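You operate a simulated robot arm through the tools that you are given. There is no shell and no other tool. Be economical: measure what you need, move in short steps, check, and stop when the job is done.

Carry out the task below with a simulated robot arm. There is one attempt and no reset: what you move stays moved.

TASK
Fetch the yellow peg and stand it on top of the tall brown carton.
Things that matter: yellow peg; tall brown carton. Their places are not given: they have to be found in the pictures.

It is judged by the outcome, as a careful person would: the job done as asked, and still so three seconds after it is handed in. It fails if anything else is knocked over, pushed out of place, dropped, spilled or broken.

THE ROBOT
A 7-joint arm with a two-finger parallel gripper, fixed in place. Base frame: the origin is at the foot of the arm, x ahead of it, y to its left, z up; the work surface is at about z = 0. Lengths are in m, angles in degrees, forces in N, time in s.
With the tool pointing down near the work surface it reaches from about 0.24 to 0.62 m from the base axis. Its first joint turns from -66.0 to 66.0 degrees. Payload 2.6 kg.
Tool frame: the origin (TCP) lies between the finger pads and is the grasp point; the fingertips stand 0.03 m ahead of it; z points along the fingers, y is the line along which they close. The gripper opens to 0.094 m. The fingers are 0.028 m wide and 0.01 m thick; the gripper's body (0.05 by 0.096 m) begins 0.055 m behind the TCP.
Orientation is told as [roll, pitch, yaw] about the base's x, y, z axes, in that order, counted from this pose: with the fingers straight down and closing along the base's y, the tool's x points along the base's -x, its y along +y and its z along -z.

THE INTERFACE
- The arm moves only by the tool arm_command. Its argument "steps" is a list of rows, each a list of 3 entries, a list of its own where there are three numbers: the shift along the base's x, y, z in units of 40 mm (1.0 is 40 mm), then the turn, a rotation vector about the base's x, y, z in units of 8 degrees (1.0 is 8 degrees), then the gripper command, from -1 (shut) to 1 (fully open), values between in proportion. In form: [[[x, y, z], [ax, ay, az], fingers], ...]. A call has 1 to 8 rows; each row shifts and turns the commanded pose from where the row before left it. A call with a number of a shift or a turn outside -1 to 1 is refused whole. A row lasts 0.2 s, in which the tool goes at most 0.05 m and 8.6 degrees; a call with a longer step from one row to the next is refused whole, and so is a gripper value outside its range. A pose out of reach is approached as far as the arm can. The call stops where the force on the tool passes 40 N (or 10 N more than at its start, if that is more) or the arm is blocked; 0.2 s more then pass. The fingers move at their own pace (about 0.072 m/s each) and stop on an object; they squeeze with about 45 N. The grip force told is the motor's: it shows also when the fingers shut on nothing. Time passes only in rows, and 0.2 s behind the last, so rows that do not move let the fingers close. It gives the time, the measured TCP pose, the force on the tool (base axes), the opening and the grip force at its end, in the units of the frame above (readings bear some noise), and new pictures: "views" is both (left out), scene, wrist or none.
- Cameras (640 x 400 px; columns grow to the right, rows downward): "scene" is fixed at [0.0424, 0.4373, 0.5649]; the picture's right is [-0.71, -0.71, 0.00], its down [-0.40, 0.40, -0.83] and it looks along [0.58, -0.59, -0.56] (base axes); focal length 283 px, centre (320, 200). "wrist" rides on the gripper at [-0.037, 0, -0.058] in the tool frame; the picture's right is [0.00, -1.00, 0.00], its down [0.97, 0.00, -0.24] and it looks along [0.24, 0.00, 0.97] (tool axes); focal length 218 px, centre (320, 200).
- point_at(camera, pixels): for up to 12 pixels [column, row] of the newest picture of that camera ("zoom" is the newest enlarged one), the place [x, y, z] in the base frame of the surface seen there, good to about 0.002 m. No time passes.
- inspect(camera, box): a new picture of the part [left, top, right, bottom] of that camera's present view, enlarged. No time passes.
- job_done(): hands the job in; it is judged then, once.

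Work in short steps. Measure before you move; look again where a grasp or a placing could have gone wrong, and mend it. You have 60 turns and 100 pictures in all, the two below and enlarged ones among them. Open the gripper and draw the arm clear of the work before you hand the job in, unless the task says otherwise; then end with one line.

The tools are called after "Request:" by a JSON object that holds its "fn" and its "kwargs". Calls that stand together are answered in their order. arm_command: Moves the arm, as the interface text tells. Its arguments: {"type":"object","properties":{"steps":{"type":"array","items":{"type":"array"}},"views":{"type":"string","enum":["both","scene","wrist","none"]}},"required":["steps"]} The other tools are called the same way: point_at (camera, pixels) gives the place of the surface under pixels of a picture; inspect (camera, box) takes an enlarged picture of a part of a camera's view; job_done () hands the job in.

At the start:

```text
time_s: 0.0
ee_pos: [0.3569, 0.139, 0.3885]
tcp_rot: [0.0, 0.1, 0.0]
ft_force: [0.5, -0.2, 0.0]
width: 0.0941
finger_force: 0.0
```

scene: 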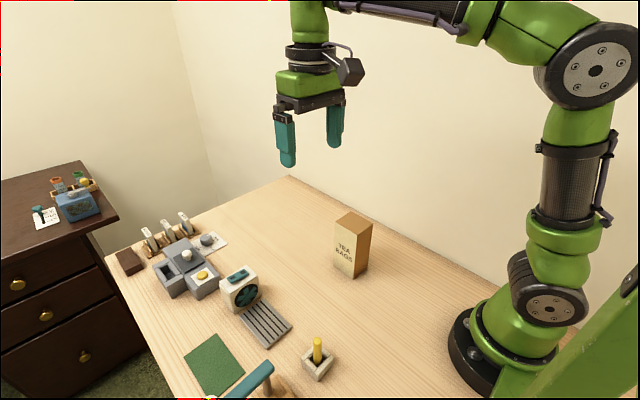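
wrist: 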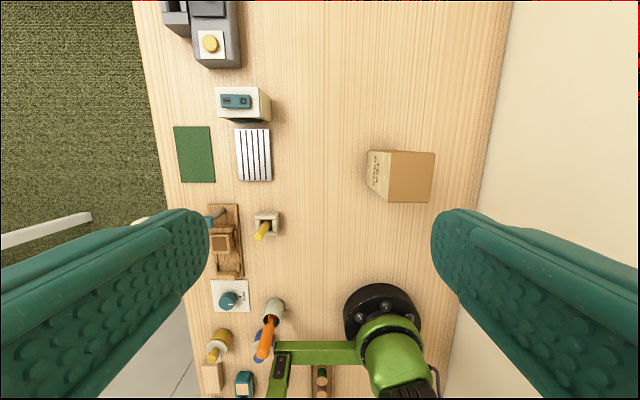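

The yellow peg stands in a small holder at scene (317,350); the carton is at (352,245). I enlarge both and measure them.

Request:
{"fn": "inspect", "kwargs": {"camera": "scene", "box": [270, 310, 370, 390]}}

Request:
{"fn": "point_at", "kwargs": {"camera": "scene", "pixels": [[317, 339], [317, 350], [317, 359], [303, 355], [318, 380], [333, 362], [353, 212], [335, 225], [371, 227], [356, 238], [353, 225], [290, 365]]}}

Request:
{"fn": "point_at", "kwargs": {"camera": "wrist", "pixels": [[260, 235], [268, 223], [257, 213], [279, 213], [279, 235], [391, 152], [434, 152], [430, 202], [389, 201], [410, 178], [230, 240], [222, 215]]}}

```text
5.00 times, centred on (320, 350) of scene
```

zoom: 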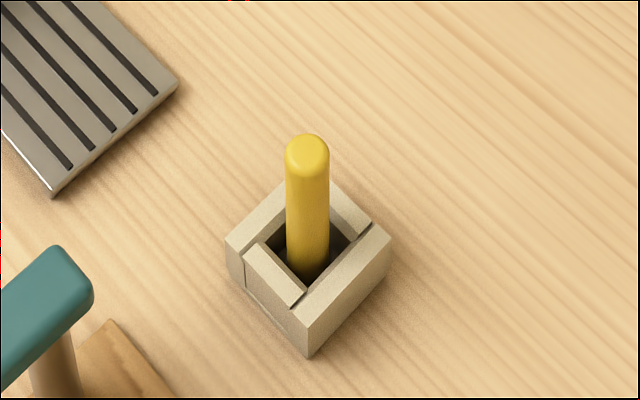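

```text
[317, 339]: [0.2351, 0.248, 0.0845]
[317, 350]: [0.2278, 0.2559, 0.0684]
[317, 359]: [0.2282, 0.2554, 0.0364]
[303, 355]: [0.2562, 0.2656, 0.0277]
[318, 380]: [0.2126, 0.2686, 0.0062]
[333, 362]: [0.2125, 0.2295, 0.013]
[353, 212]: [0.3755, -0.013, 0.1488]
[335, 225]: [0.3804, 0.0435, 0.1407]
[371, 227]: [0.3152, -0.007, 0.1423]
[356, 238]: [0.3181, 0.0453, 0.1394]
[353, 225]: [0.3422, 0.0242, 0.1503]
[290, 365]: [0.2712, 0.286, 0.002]
```

```text
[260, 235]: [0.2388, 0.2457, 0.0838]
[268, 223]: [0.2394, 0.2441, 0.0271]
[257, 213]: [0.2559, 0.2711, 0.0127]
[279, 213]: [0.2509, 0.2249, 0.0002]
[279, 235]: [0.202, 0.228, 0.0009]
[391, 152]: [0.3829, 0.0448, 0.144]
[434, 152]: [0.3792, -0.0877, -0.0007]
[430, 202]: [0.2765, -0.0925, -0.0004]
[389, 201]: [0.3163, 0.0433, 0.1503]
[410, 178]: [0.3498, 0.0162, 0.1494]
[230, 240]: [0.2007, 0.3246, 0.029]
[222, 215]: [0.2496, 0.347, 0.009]
```

Next I measure the peg more finely in the enlarged picture, along with the lever next to it.

Request:
{"fn": "point_at", "kwargs": {"camera": "zoom", "pixels": [[307, 140], [307, 155], [290, 190], [307, 190], [325, 190], [290, 250], [307, 250], [325, 250], [75, 270], [340, 195], [307, 320], [240, 240]]}}

Request:
{"fn": "inspect", "kwargs": {"camera": "wrist", "box": [200, 190, 300, 252]}}

```text
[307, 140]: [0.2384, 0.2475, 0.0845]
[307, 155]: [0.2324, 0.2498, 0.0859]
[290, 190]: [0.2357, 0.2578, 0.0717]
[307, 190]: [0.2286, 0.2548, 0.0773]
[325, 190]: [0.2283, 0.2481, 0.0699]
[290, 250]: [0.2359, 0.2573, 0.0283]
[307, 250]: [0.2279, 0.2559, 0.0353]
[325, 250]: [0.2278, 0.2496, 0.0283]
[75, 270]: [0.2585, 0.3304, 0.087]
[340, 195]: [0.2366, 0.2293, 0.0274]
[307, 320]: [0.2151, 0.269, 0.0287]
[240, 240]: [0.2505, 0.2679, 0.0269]
```

```text
6.40 times, centred on (250, 221) of wrist
```

zoom: 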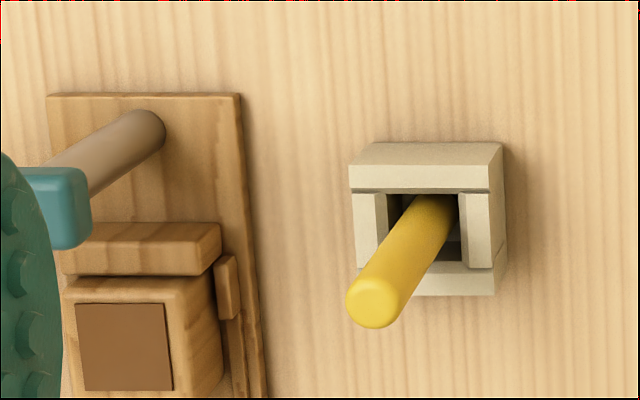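

The peg stands upright at about (0.234, 0.250), with its top at z 0.086 and a radius of about 7.5 mm. The holder's top is at z 0.028, and the carton top is centred near (0.348, 0.017) at z 0.15. I move above the peg with the gripper half open.

Request:
{"fn": "arm_command", "kwargs": {"steps": [[[-0.439, 0.396, -0.673], [0, 0, 0], 0.2], [[-0.439, 0.396, -0.673], [0, 0, 0], 0.2], [[-0.439, 0.396, -0.673], [0, 0, 0], 0.2], [[-0.439, 0.396, -0.673], [0, 0, 0], 0.2], [[-0.439, 0.396, -0.673], [0, 0, 0], 0.2], [[-0.439, 0.396, -0.673], [0, 0, 0], 0.2], [[-0.439, 0.396, -0.673], [0, 0, 0], 0.2], [[0, 0, 0], [0, 0, 0], 0.2]]}}

```text
time_s: 1.8
ee_pos: [0.2307, 0.2506, 0.1985]
tcp_rot: [0.0, 0.0, 0.0]
ft_force: [-0.1, 0.1, -0.6]
width: 0.0563
finger_force: 0.2
```

scene: 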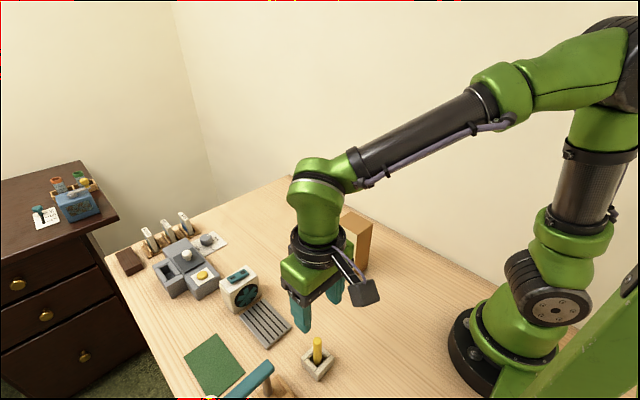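
wrist: 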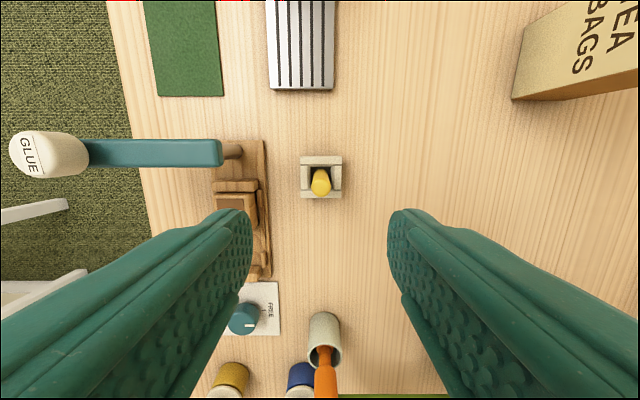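

The peg shows at wrist (320,182), nearly centred between the fingers. I check its axis and how close the lever handle is.

Request:
{"fn": "point_at", "kwargs": {"camera": "wrist", "pixels": [[320, 188], [312, 187], [329, 187], [320, 194], [320, 176], [220, 152], [218, 165], [90, 150], [240, 150], [325, 330], [245, 320], [341, 180]]}}

```text
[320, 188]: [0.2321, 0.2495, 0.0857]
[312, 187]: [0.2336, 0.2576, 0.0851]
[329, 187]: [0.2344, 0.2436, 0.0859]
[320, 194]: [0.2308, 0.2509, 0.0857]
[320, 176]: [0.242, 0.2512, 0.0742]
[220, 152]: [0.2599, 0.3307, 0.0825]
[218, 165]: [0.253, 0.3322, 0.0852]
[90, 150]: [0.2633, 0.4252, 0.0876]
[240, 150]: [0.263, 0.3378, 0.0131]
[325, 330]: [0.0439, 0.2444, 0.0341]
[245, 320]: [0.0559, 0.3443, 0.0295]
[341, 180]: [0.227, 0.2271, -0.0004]
```

The peg axis is at (0.234, 0.2505) and the lever is more than 30 mm clear of the gripper. I descend to z ≈ 0.062 with a 3 mm correction in x.

Request:
{"fn": "arm_command", "kwargs": {"steps": [[[0.085, 0, -0.65], [0, 0, 0], 0.1], [[0, 0, -0.7], [0, 0, 0], 0.1], [[0, 0, -0.7], [0, 0, 0], 0.1], [[0, 0, -0.7], [0, 0, 0], 0.1], [[0, 0, -0.66], [0, 0, 0], 0.1], [[0, 0, 0], [0, 0, 0], 0.1]]}}

```text
time_s: 3.2
ee_pos: [0.2346, 0.251, 0.0645]
tcp_rot: [0.0, 0.1, -0.1]
ft_force: [0.1, 0.5, -0.1]
width: 0.0517
finger_force: 0.1
```

scene: 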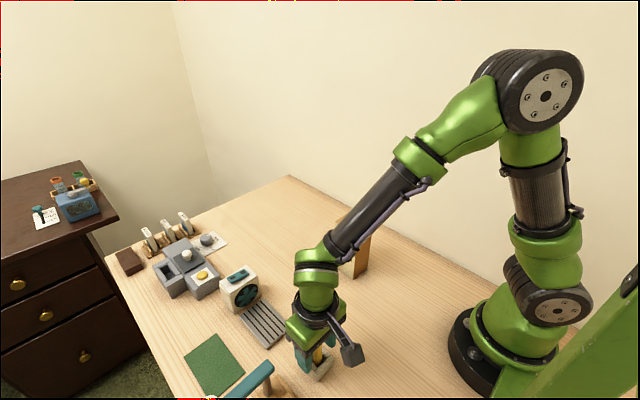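
wrist: 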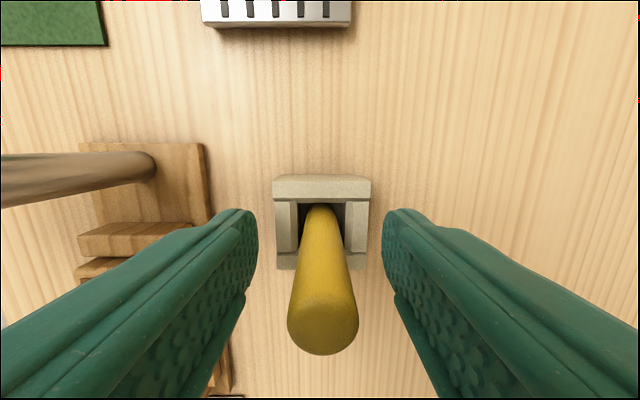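

The peg sits between the fingers, and the tips are about 6 mm above the holder. I close the gripper.

Request:
{"fn": "arm_command", "kwargs": {"steps": [[[0, 0, 0], [0, 0, 0], -0.5], [[0, 0, 0], [0, 0, 0], -1], [[0, 0, 0], [0, 0, 0], -1], [[0, 0, 0], [0, 0, 0], -1]], "views": "wrist"}}

```text
time_s: 4.2
ee_pos: [0.2364, 0.2508, 0.0652]
tcp_rot: [-0.1, -0.1, 0.1]
ft_force: [-0.3, 0.1, -0.3]
width: 0.0137
finger_force: 44.8
```

wrist: 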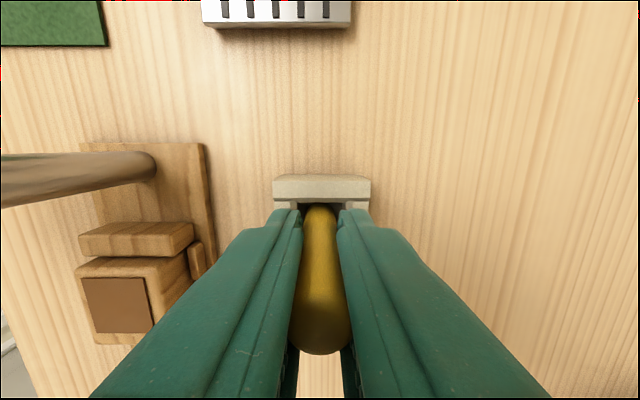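

The peg is held, with an opening of 13.7 mm. I lift it straight up, slowly at first.

Request:
{"fn": "arm_command", "kwargs": {"steps": [[[0, 0, 0.4], [0, 0, 0], -1], [[0, 0, 0.6], [0, 0, 0], -1], [[0, 0, 0.9], [0, 0, 0], -1], [[0, 0, 1], [0, 0, 0], -1], [[0, 0, 1], [0, 0, 0], -1], [[0, 0, 1], [0, 0, 0], -1], [[0, 0, 0], [0, 0, 0], -1]]}}

```text
time_s: 5.8
ee_pos: [0.2356, 0.2501, 0.2617]
tcp_rot: [0.0, -0.1, 0.0]
ft_force: [-0.6, -0.3, 0.3]
width: 0.0138
finger_force: 44.7
```

scene: 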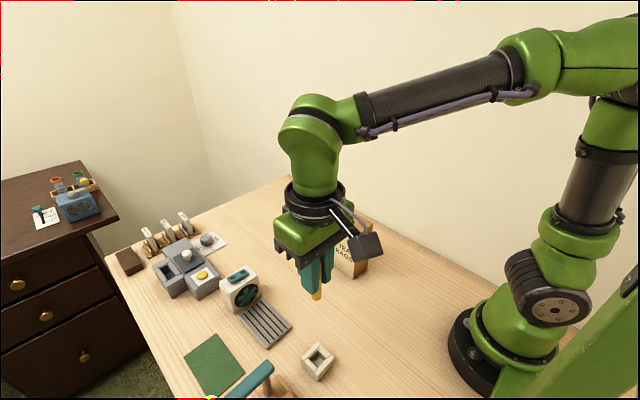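
wrist: 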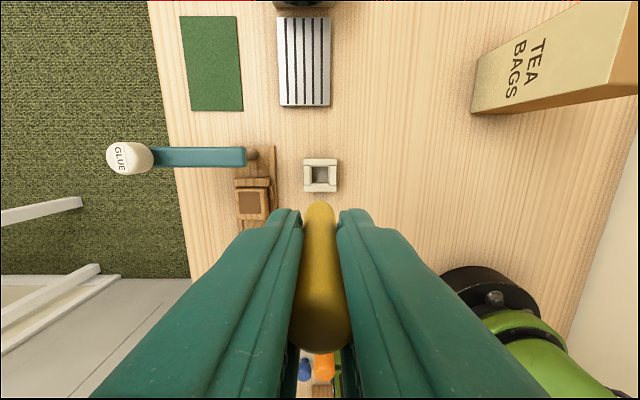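

The peg is out and the holder is empty. I zoom in on the protruding end to find where the peg's bottom is.

Request:
{"fn": "inspect", "kwargs": {"camera": "scene", "box": [280, 250, 360, 310]}}

Request:
{"fn": "point_at", "kwargs": {"camera": "scene", "pixels": [[317, 290], [317, 294], [317, 297], [317, 299], [317, 300], [318, 301]]}}

```text
6.67 times, centred on (320, 280) of scene
```

zoom: 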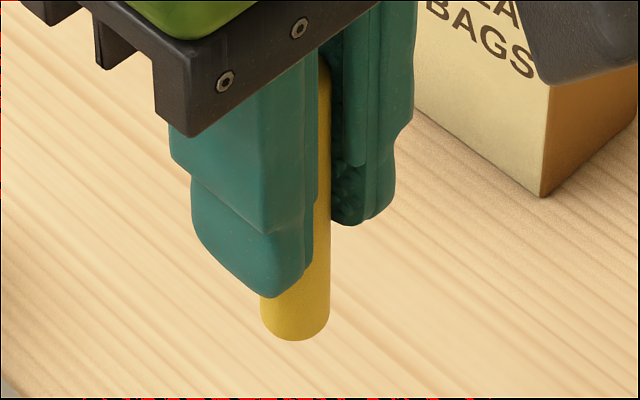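

```text
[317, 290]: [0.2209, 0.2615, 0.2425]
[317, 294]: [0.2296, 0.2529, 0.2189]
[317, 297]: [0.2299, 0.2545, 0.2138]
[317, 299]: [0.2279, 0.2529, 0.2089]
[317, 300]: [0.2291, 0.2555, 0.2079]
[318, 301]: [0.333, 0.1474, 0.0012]
```

The peg's bottom is about 0.055 m below the TCP. I carry it level to above the carton centre at (0.348, 0.017), with about 55 mm of clearance.

Request:
{"fn": "arm_command", "kwargs": {"steps": [[[0.401, -0.832, 0], [0, 0, 0], -1], [[0.401, -0.832, 0], [0, 0, 0], -1], [[0.401, -0.832, 0], [0, 0, 0], -1], [[0.401, -0.832, 0], [0, 0, 0], -1], [[0.401, -0.832, 0], [0, 0, 0], -1], [[0.401, -0.832, 0], [0, 0, 0], -1], [[0.401, -0.832, 0], [0, 0, 0], -1], [[0, 0, 0], [0, 0, 0], -1]]}}

```text
time_s: 7.6
ee_pos: [0.3505, 0.0176, 0.2591]
tcp_rot: [0.0, 0.0, -0.1]
ft_force: [-0.3, 0.2, -0.2]
width: 0.014
finger_force: 45.2
```

scene: 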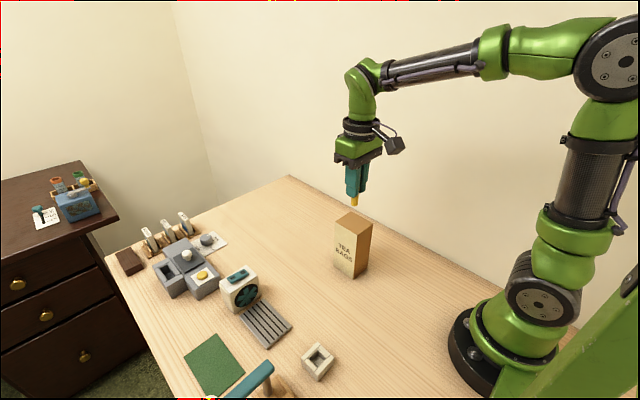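
wrist: 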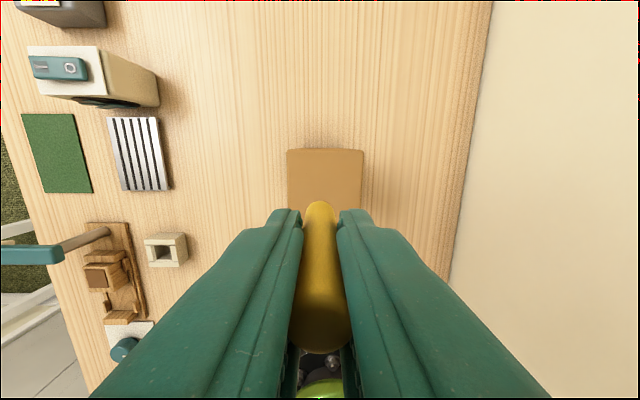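

Request:
{"fn": "point_at", "kwargs": {"camera": "wrist", "pixels": [[289, 152], [362, 152], [289, 200], [361, 200], [325, 180]]}}

Request:
{"fn": "inspect", "kwargs": {"camera": "scene", "box": [312, 160, 392, 240]}}

Request:
{"fn": "point_at", "kwargs": {"camera": "scene", "pixels": [[355, 200], [355, 202], [355, 204], [355, 205], [355, 206]]}}

```text
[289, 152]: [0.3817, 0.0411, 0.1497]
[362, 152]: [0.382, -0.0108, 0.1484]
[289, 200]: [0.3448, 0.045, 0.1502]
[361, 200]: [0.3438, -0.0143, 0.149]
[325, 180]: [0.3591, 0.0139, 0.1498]
```

```text
5.00 times, centred on (352, 200) of scene
```

zoom: 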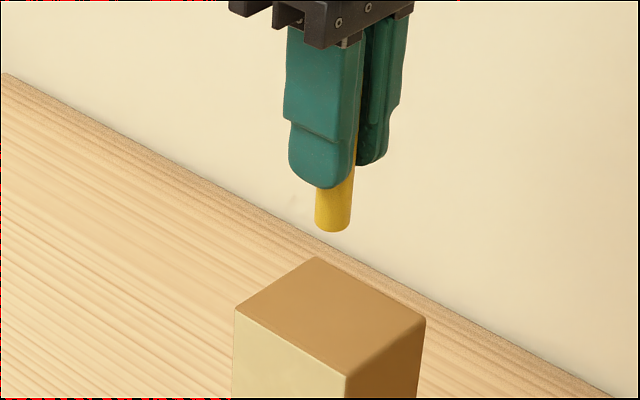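

```text
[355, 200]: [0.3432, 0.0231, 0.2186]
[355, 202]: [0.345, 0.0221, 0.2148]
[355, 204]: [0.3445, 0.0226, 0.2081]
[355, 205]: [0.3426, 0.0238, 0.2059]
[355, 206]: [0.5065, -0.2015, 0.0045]
```

The carton top spans x 0.315–0.382 and y -0.014 to 0.045 at z 0.150, and the peg is centred over it. The peg bottom is at about z 0.204, so I lower most of the way.

Request:
{"fn": "arm_command", "kwargs": {"steps": [[[0, 0, -0.4], [0, 0, 0], -1], [[0, 0, -0.4], [0, 0, 0], -1], [[0, 0, -0.3], [0, 0, 0], -1], [[0, 0, -0.1], [0, 0, 0], -1], [[0, 0, 0], [0, 0, 0], -1]], "views": "scene"}}

Request:
{"fn": "inspect", "kwargs": {"camera": "scene", "box": [312, 170, 392, 250]}}

```text
time_s: 8.8
ee_pos: [0.3487, 0.0188, 0.2124]
tcp_rot: [0.0, 0.0, 0.0]
ft_force: [0.2, 0.3, -0.7]
width: 0.0139
finger_force: 44.9
```

scene: 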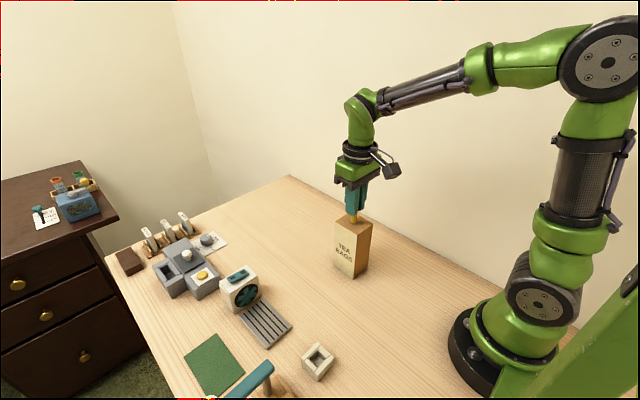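

```text
5.00 times, centred on (352, 210) of scene
```

zoom: 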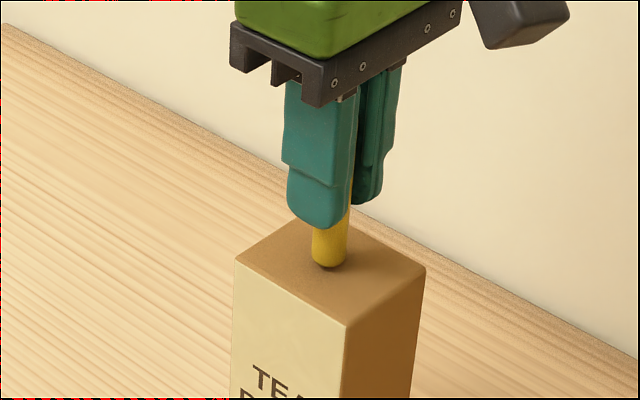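

There are a few millimetres left and no contact force yet. I go down in 1 mm rows and watch the force.

Request:
{"fn": "arm_command", "kwargs": {"steps": [[[0, 0, -0.025], [0, 0, 0], -1], [[0, 0, -0.025], [0, 0, 0], -1], [[0, 0, -0.025], [0, 0, 0], -1], [[0, 0, 0], [0, 0, 0], -1]], "views": "none"}}

Request:
{"fn": "inspect", "kwargs": {"camera": "scene", "box": [332, 200, 372, 230]}}

```text
time_s: 9.8
ee_pos: [0.3483, 0.0179, 0.2094]
tcp_rot: [-0.1, 0.0, 0.0]
ft_force: [0.4, -0.2, 3.0]
width: 0.014
finger_force: 45.1
```

```text
13.33 times, centred on (352, 215) of scene
```

zoom: 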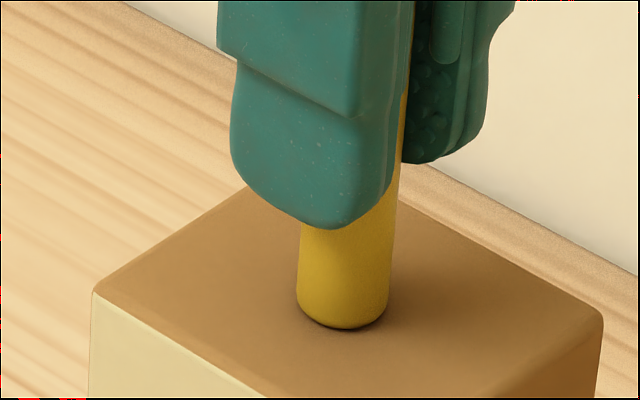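

The force has risen to 3 N, so contact has probably just begun. I check with another 0.5 mm.

Request:
{"fn": "arm_command", "kwargs": {"steps": [[[0, 0, -0.0125], [0, 0, 0], -1], [[0, 0, 0], [0, 0, 0], -1]], "views": "none"}}

```text
time_s: 10.4
ee_pos: [0.3478, 0.0184, 0.2089]
tcp_rot: [-0.1, -0.2, 0.0]
ft_force: [-0.1, 0.1, 7.4]
width: 0.0139
finger_force: 44.9
```

Contact is confirmed at 7 N. I back off 0.4 mm and open the fingers gradually.

Request:
{"fn": "arm_command", "kwargs": {"steps": [[[0, 0, 0.01], [0, 0, 0], -1], [[0, 0, 0], [0, 0, 0], -0.68], [[0, 0, 0], [0, 0, 0], -0.6], [[0, 0, 0], [0, 0, 0], -0.45], [[0, 0, 0], [0, 0, 0], -0.2], [[0, 0, 0], [0, 0, 0], 0.1], [[0, 0, 0], [0, 0, 0], 0.1]]}}

Request:
{"fn": "inspect", "kwargs": {"camera": "scene", "box": [312, 170, 392, 250]}}

```text
time_s: 12.0
ee_pos: [0.3486, 0.0172, 0.209]
tcp_rot: [0.0, 0.0, 0.0]
ft_force: [-0.7, -0.4, 0.0]
width: 0.0517
finger_force: 0.1
```

scene: 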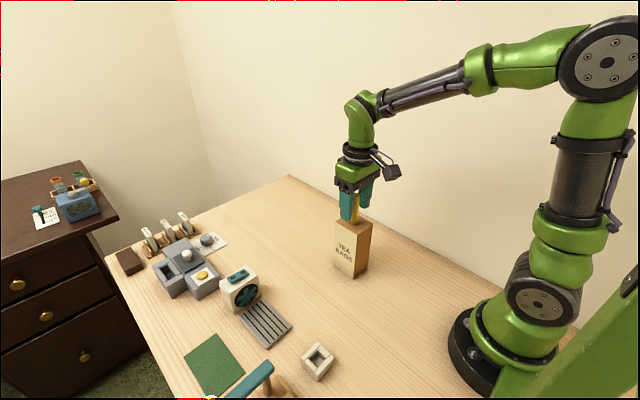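
wrist: 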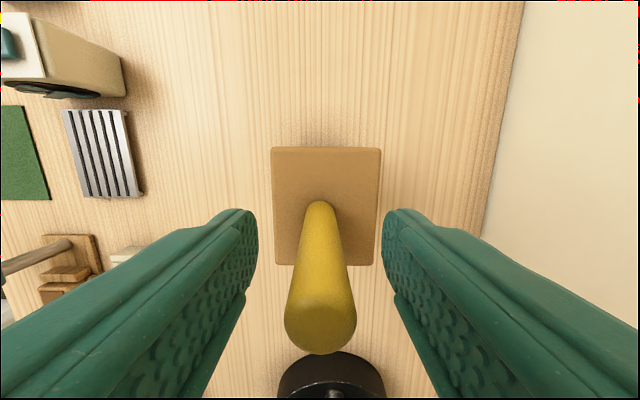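

```text
5.00 times, centred on (352, 210) of scene
```

zoom: 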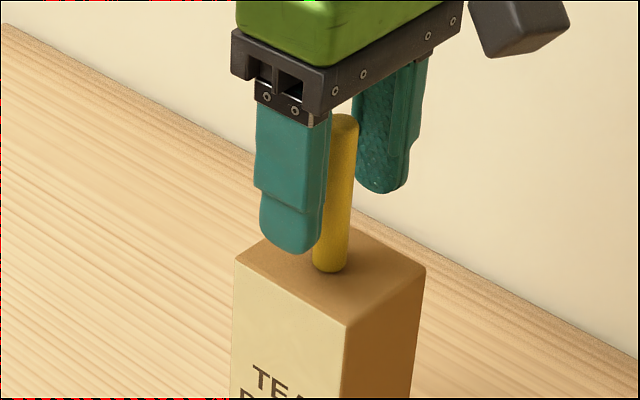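

The peg stands alone on the carton. I raise the gripper straight up, slowly at first.

Request:
{"fn": "arm_command", "kwargs": {"steps": [[[0, 0, 0.3], [0, 0, 0], 0.1], [[0, 0, 0.5], [0, 0, 0], 0.1], [[0, 0, 0.8], [0, 0, 0], 0.1], [[0, 0, 1], [0, 0, 0], 0.1], [[0, 0, 1], [0, 0, 0], 0.1], [[0, 0, 0.6], [0, 0, 0], 0.1], [[0, 0, 0], [0, 0, 0], 0.1]]}}

Request:
{"fn": "inspect", "kwargs": {"camera": "scene", "box": [302, 150, 402, 290]}}

```text
time_s: 13.6
ee_pos: [0.3478, 0.0162, 0.3763]
tcp_rot: [0.0, -0.1, -0.1]
ft_force: [-0.9, -0.3, 0.1]
width: 0.0516
finger_force: 0.0
```

scene: 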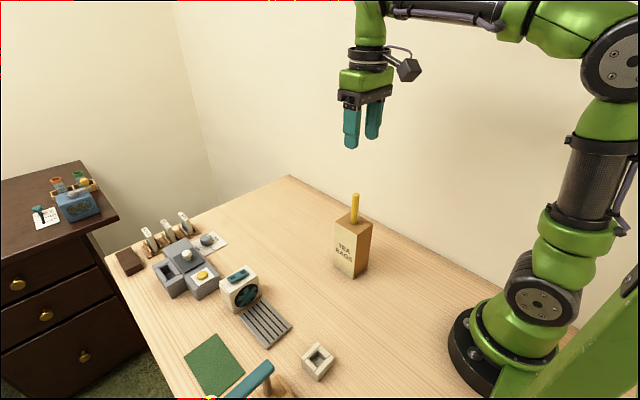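
wrist: 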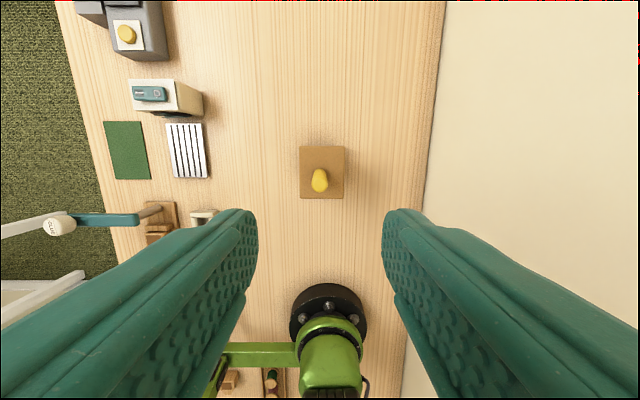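

```text
2.86 times, centred on (352, 220) of scene
```

zoom: 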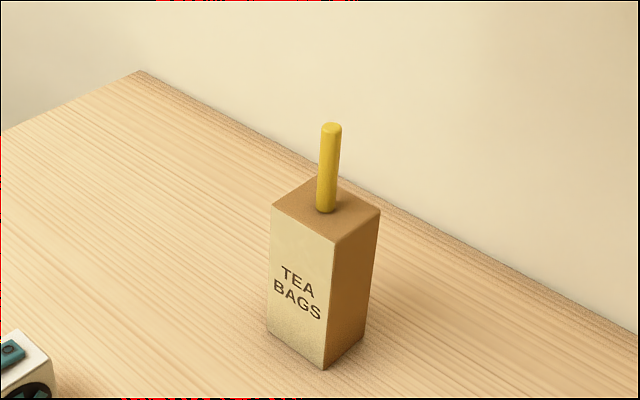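

The peg is standing free and upright in the middle of the carton's top. The holder and everything else are where they were, and the arm is clear, so I hand in the job.

Request:
{"fn": "job_done", "kwargs": {}}

```text
The job is handed in.
```

The yellow peg now stands upright on top of the tall brown carton, and nothing else was moved.
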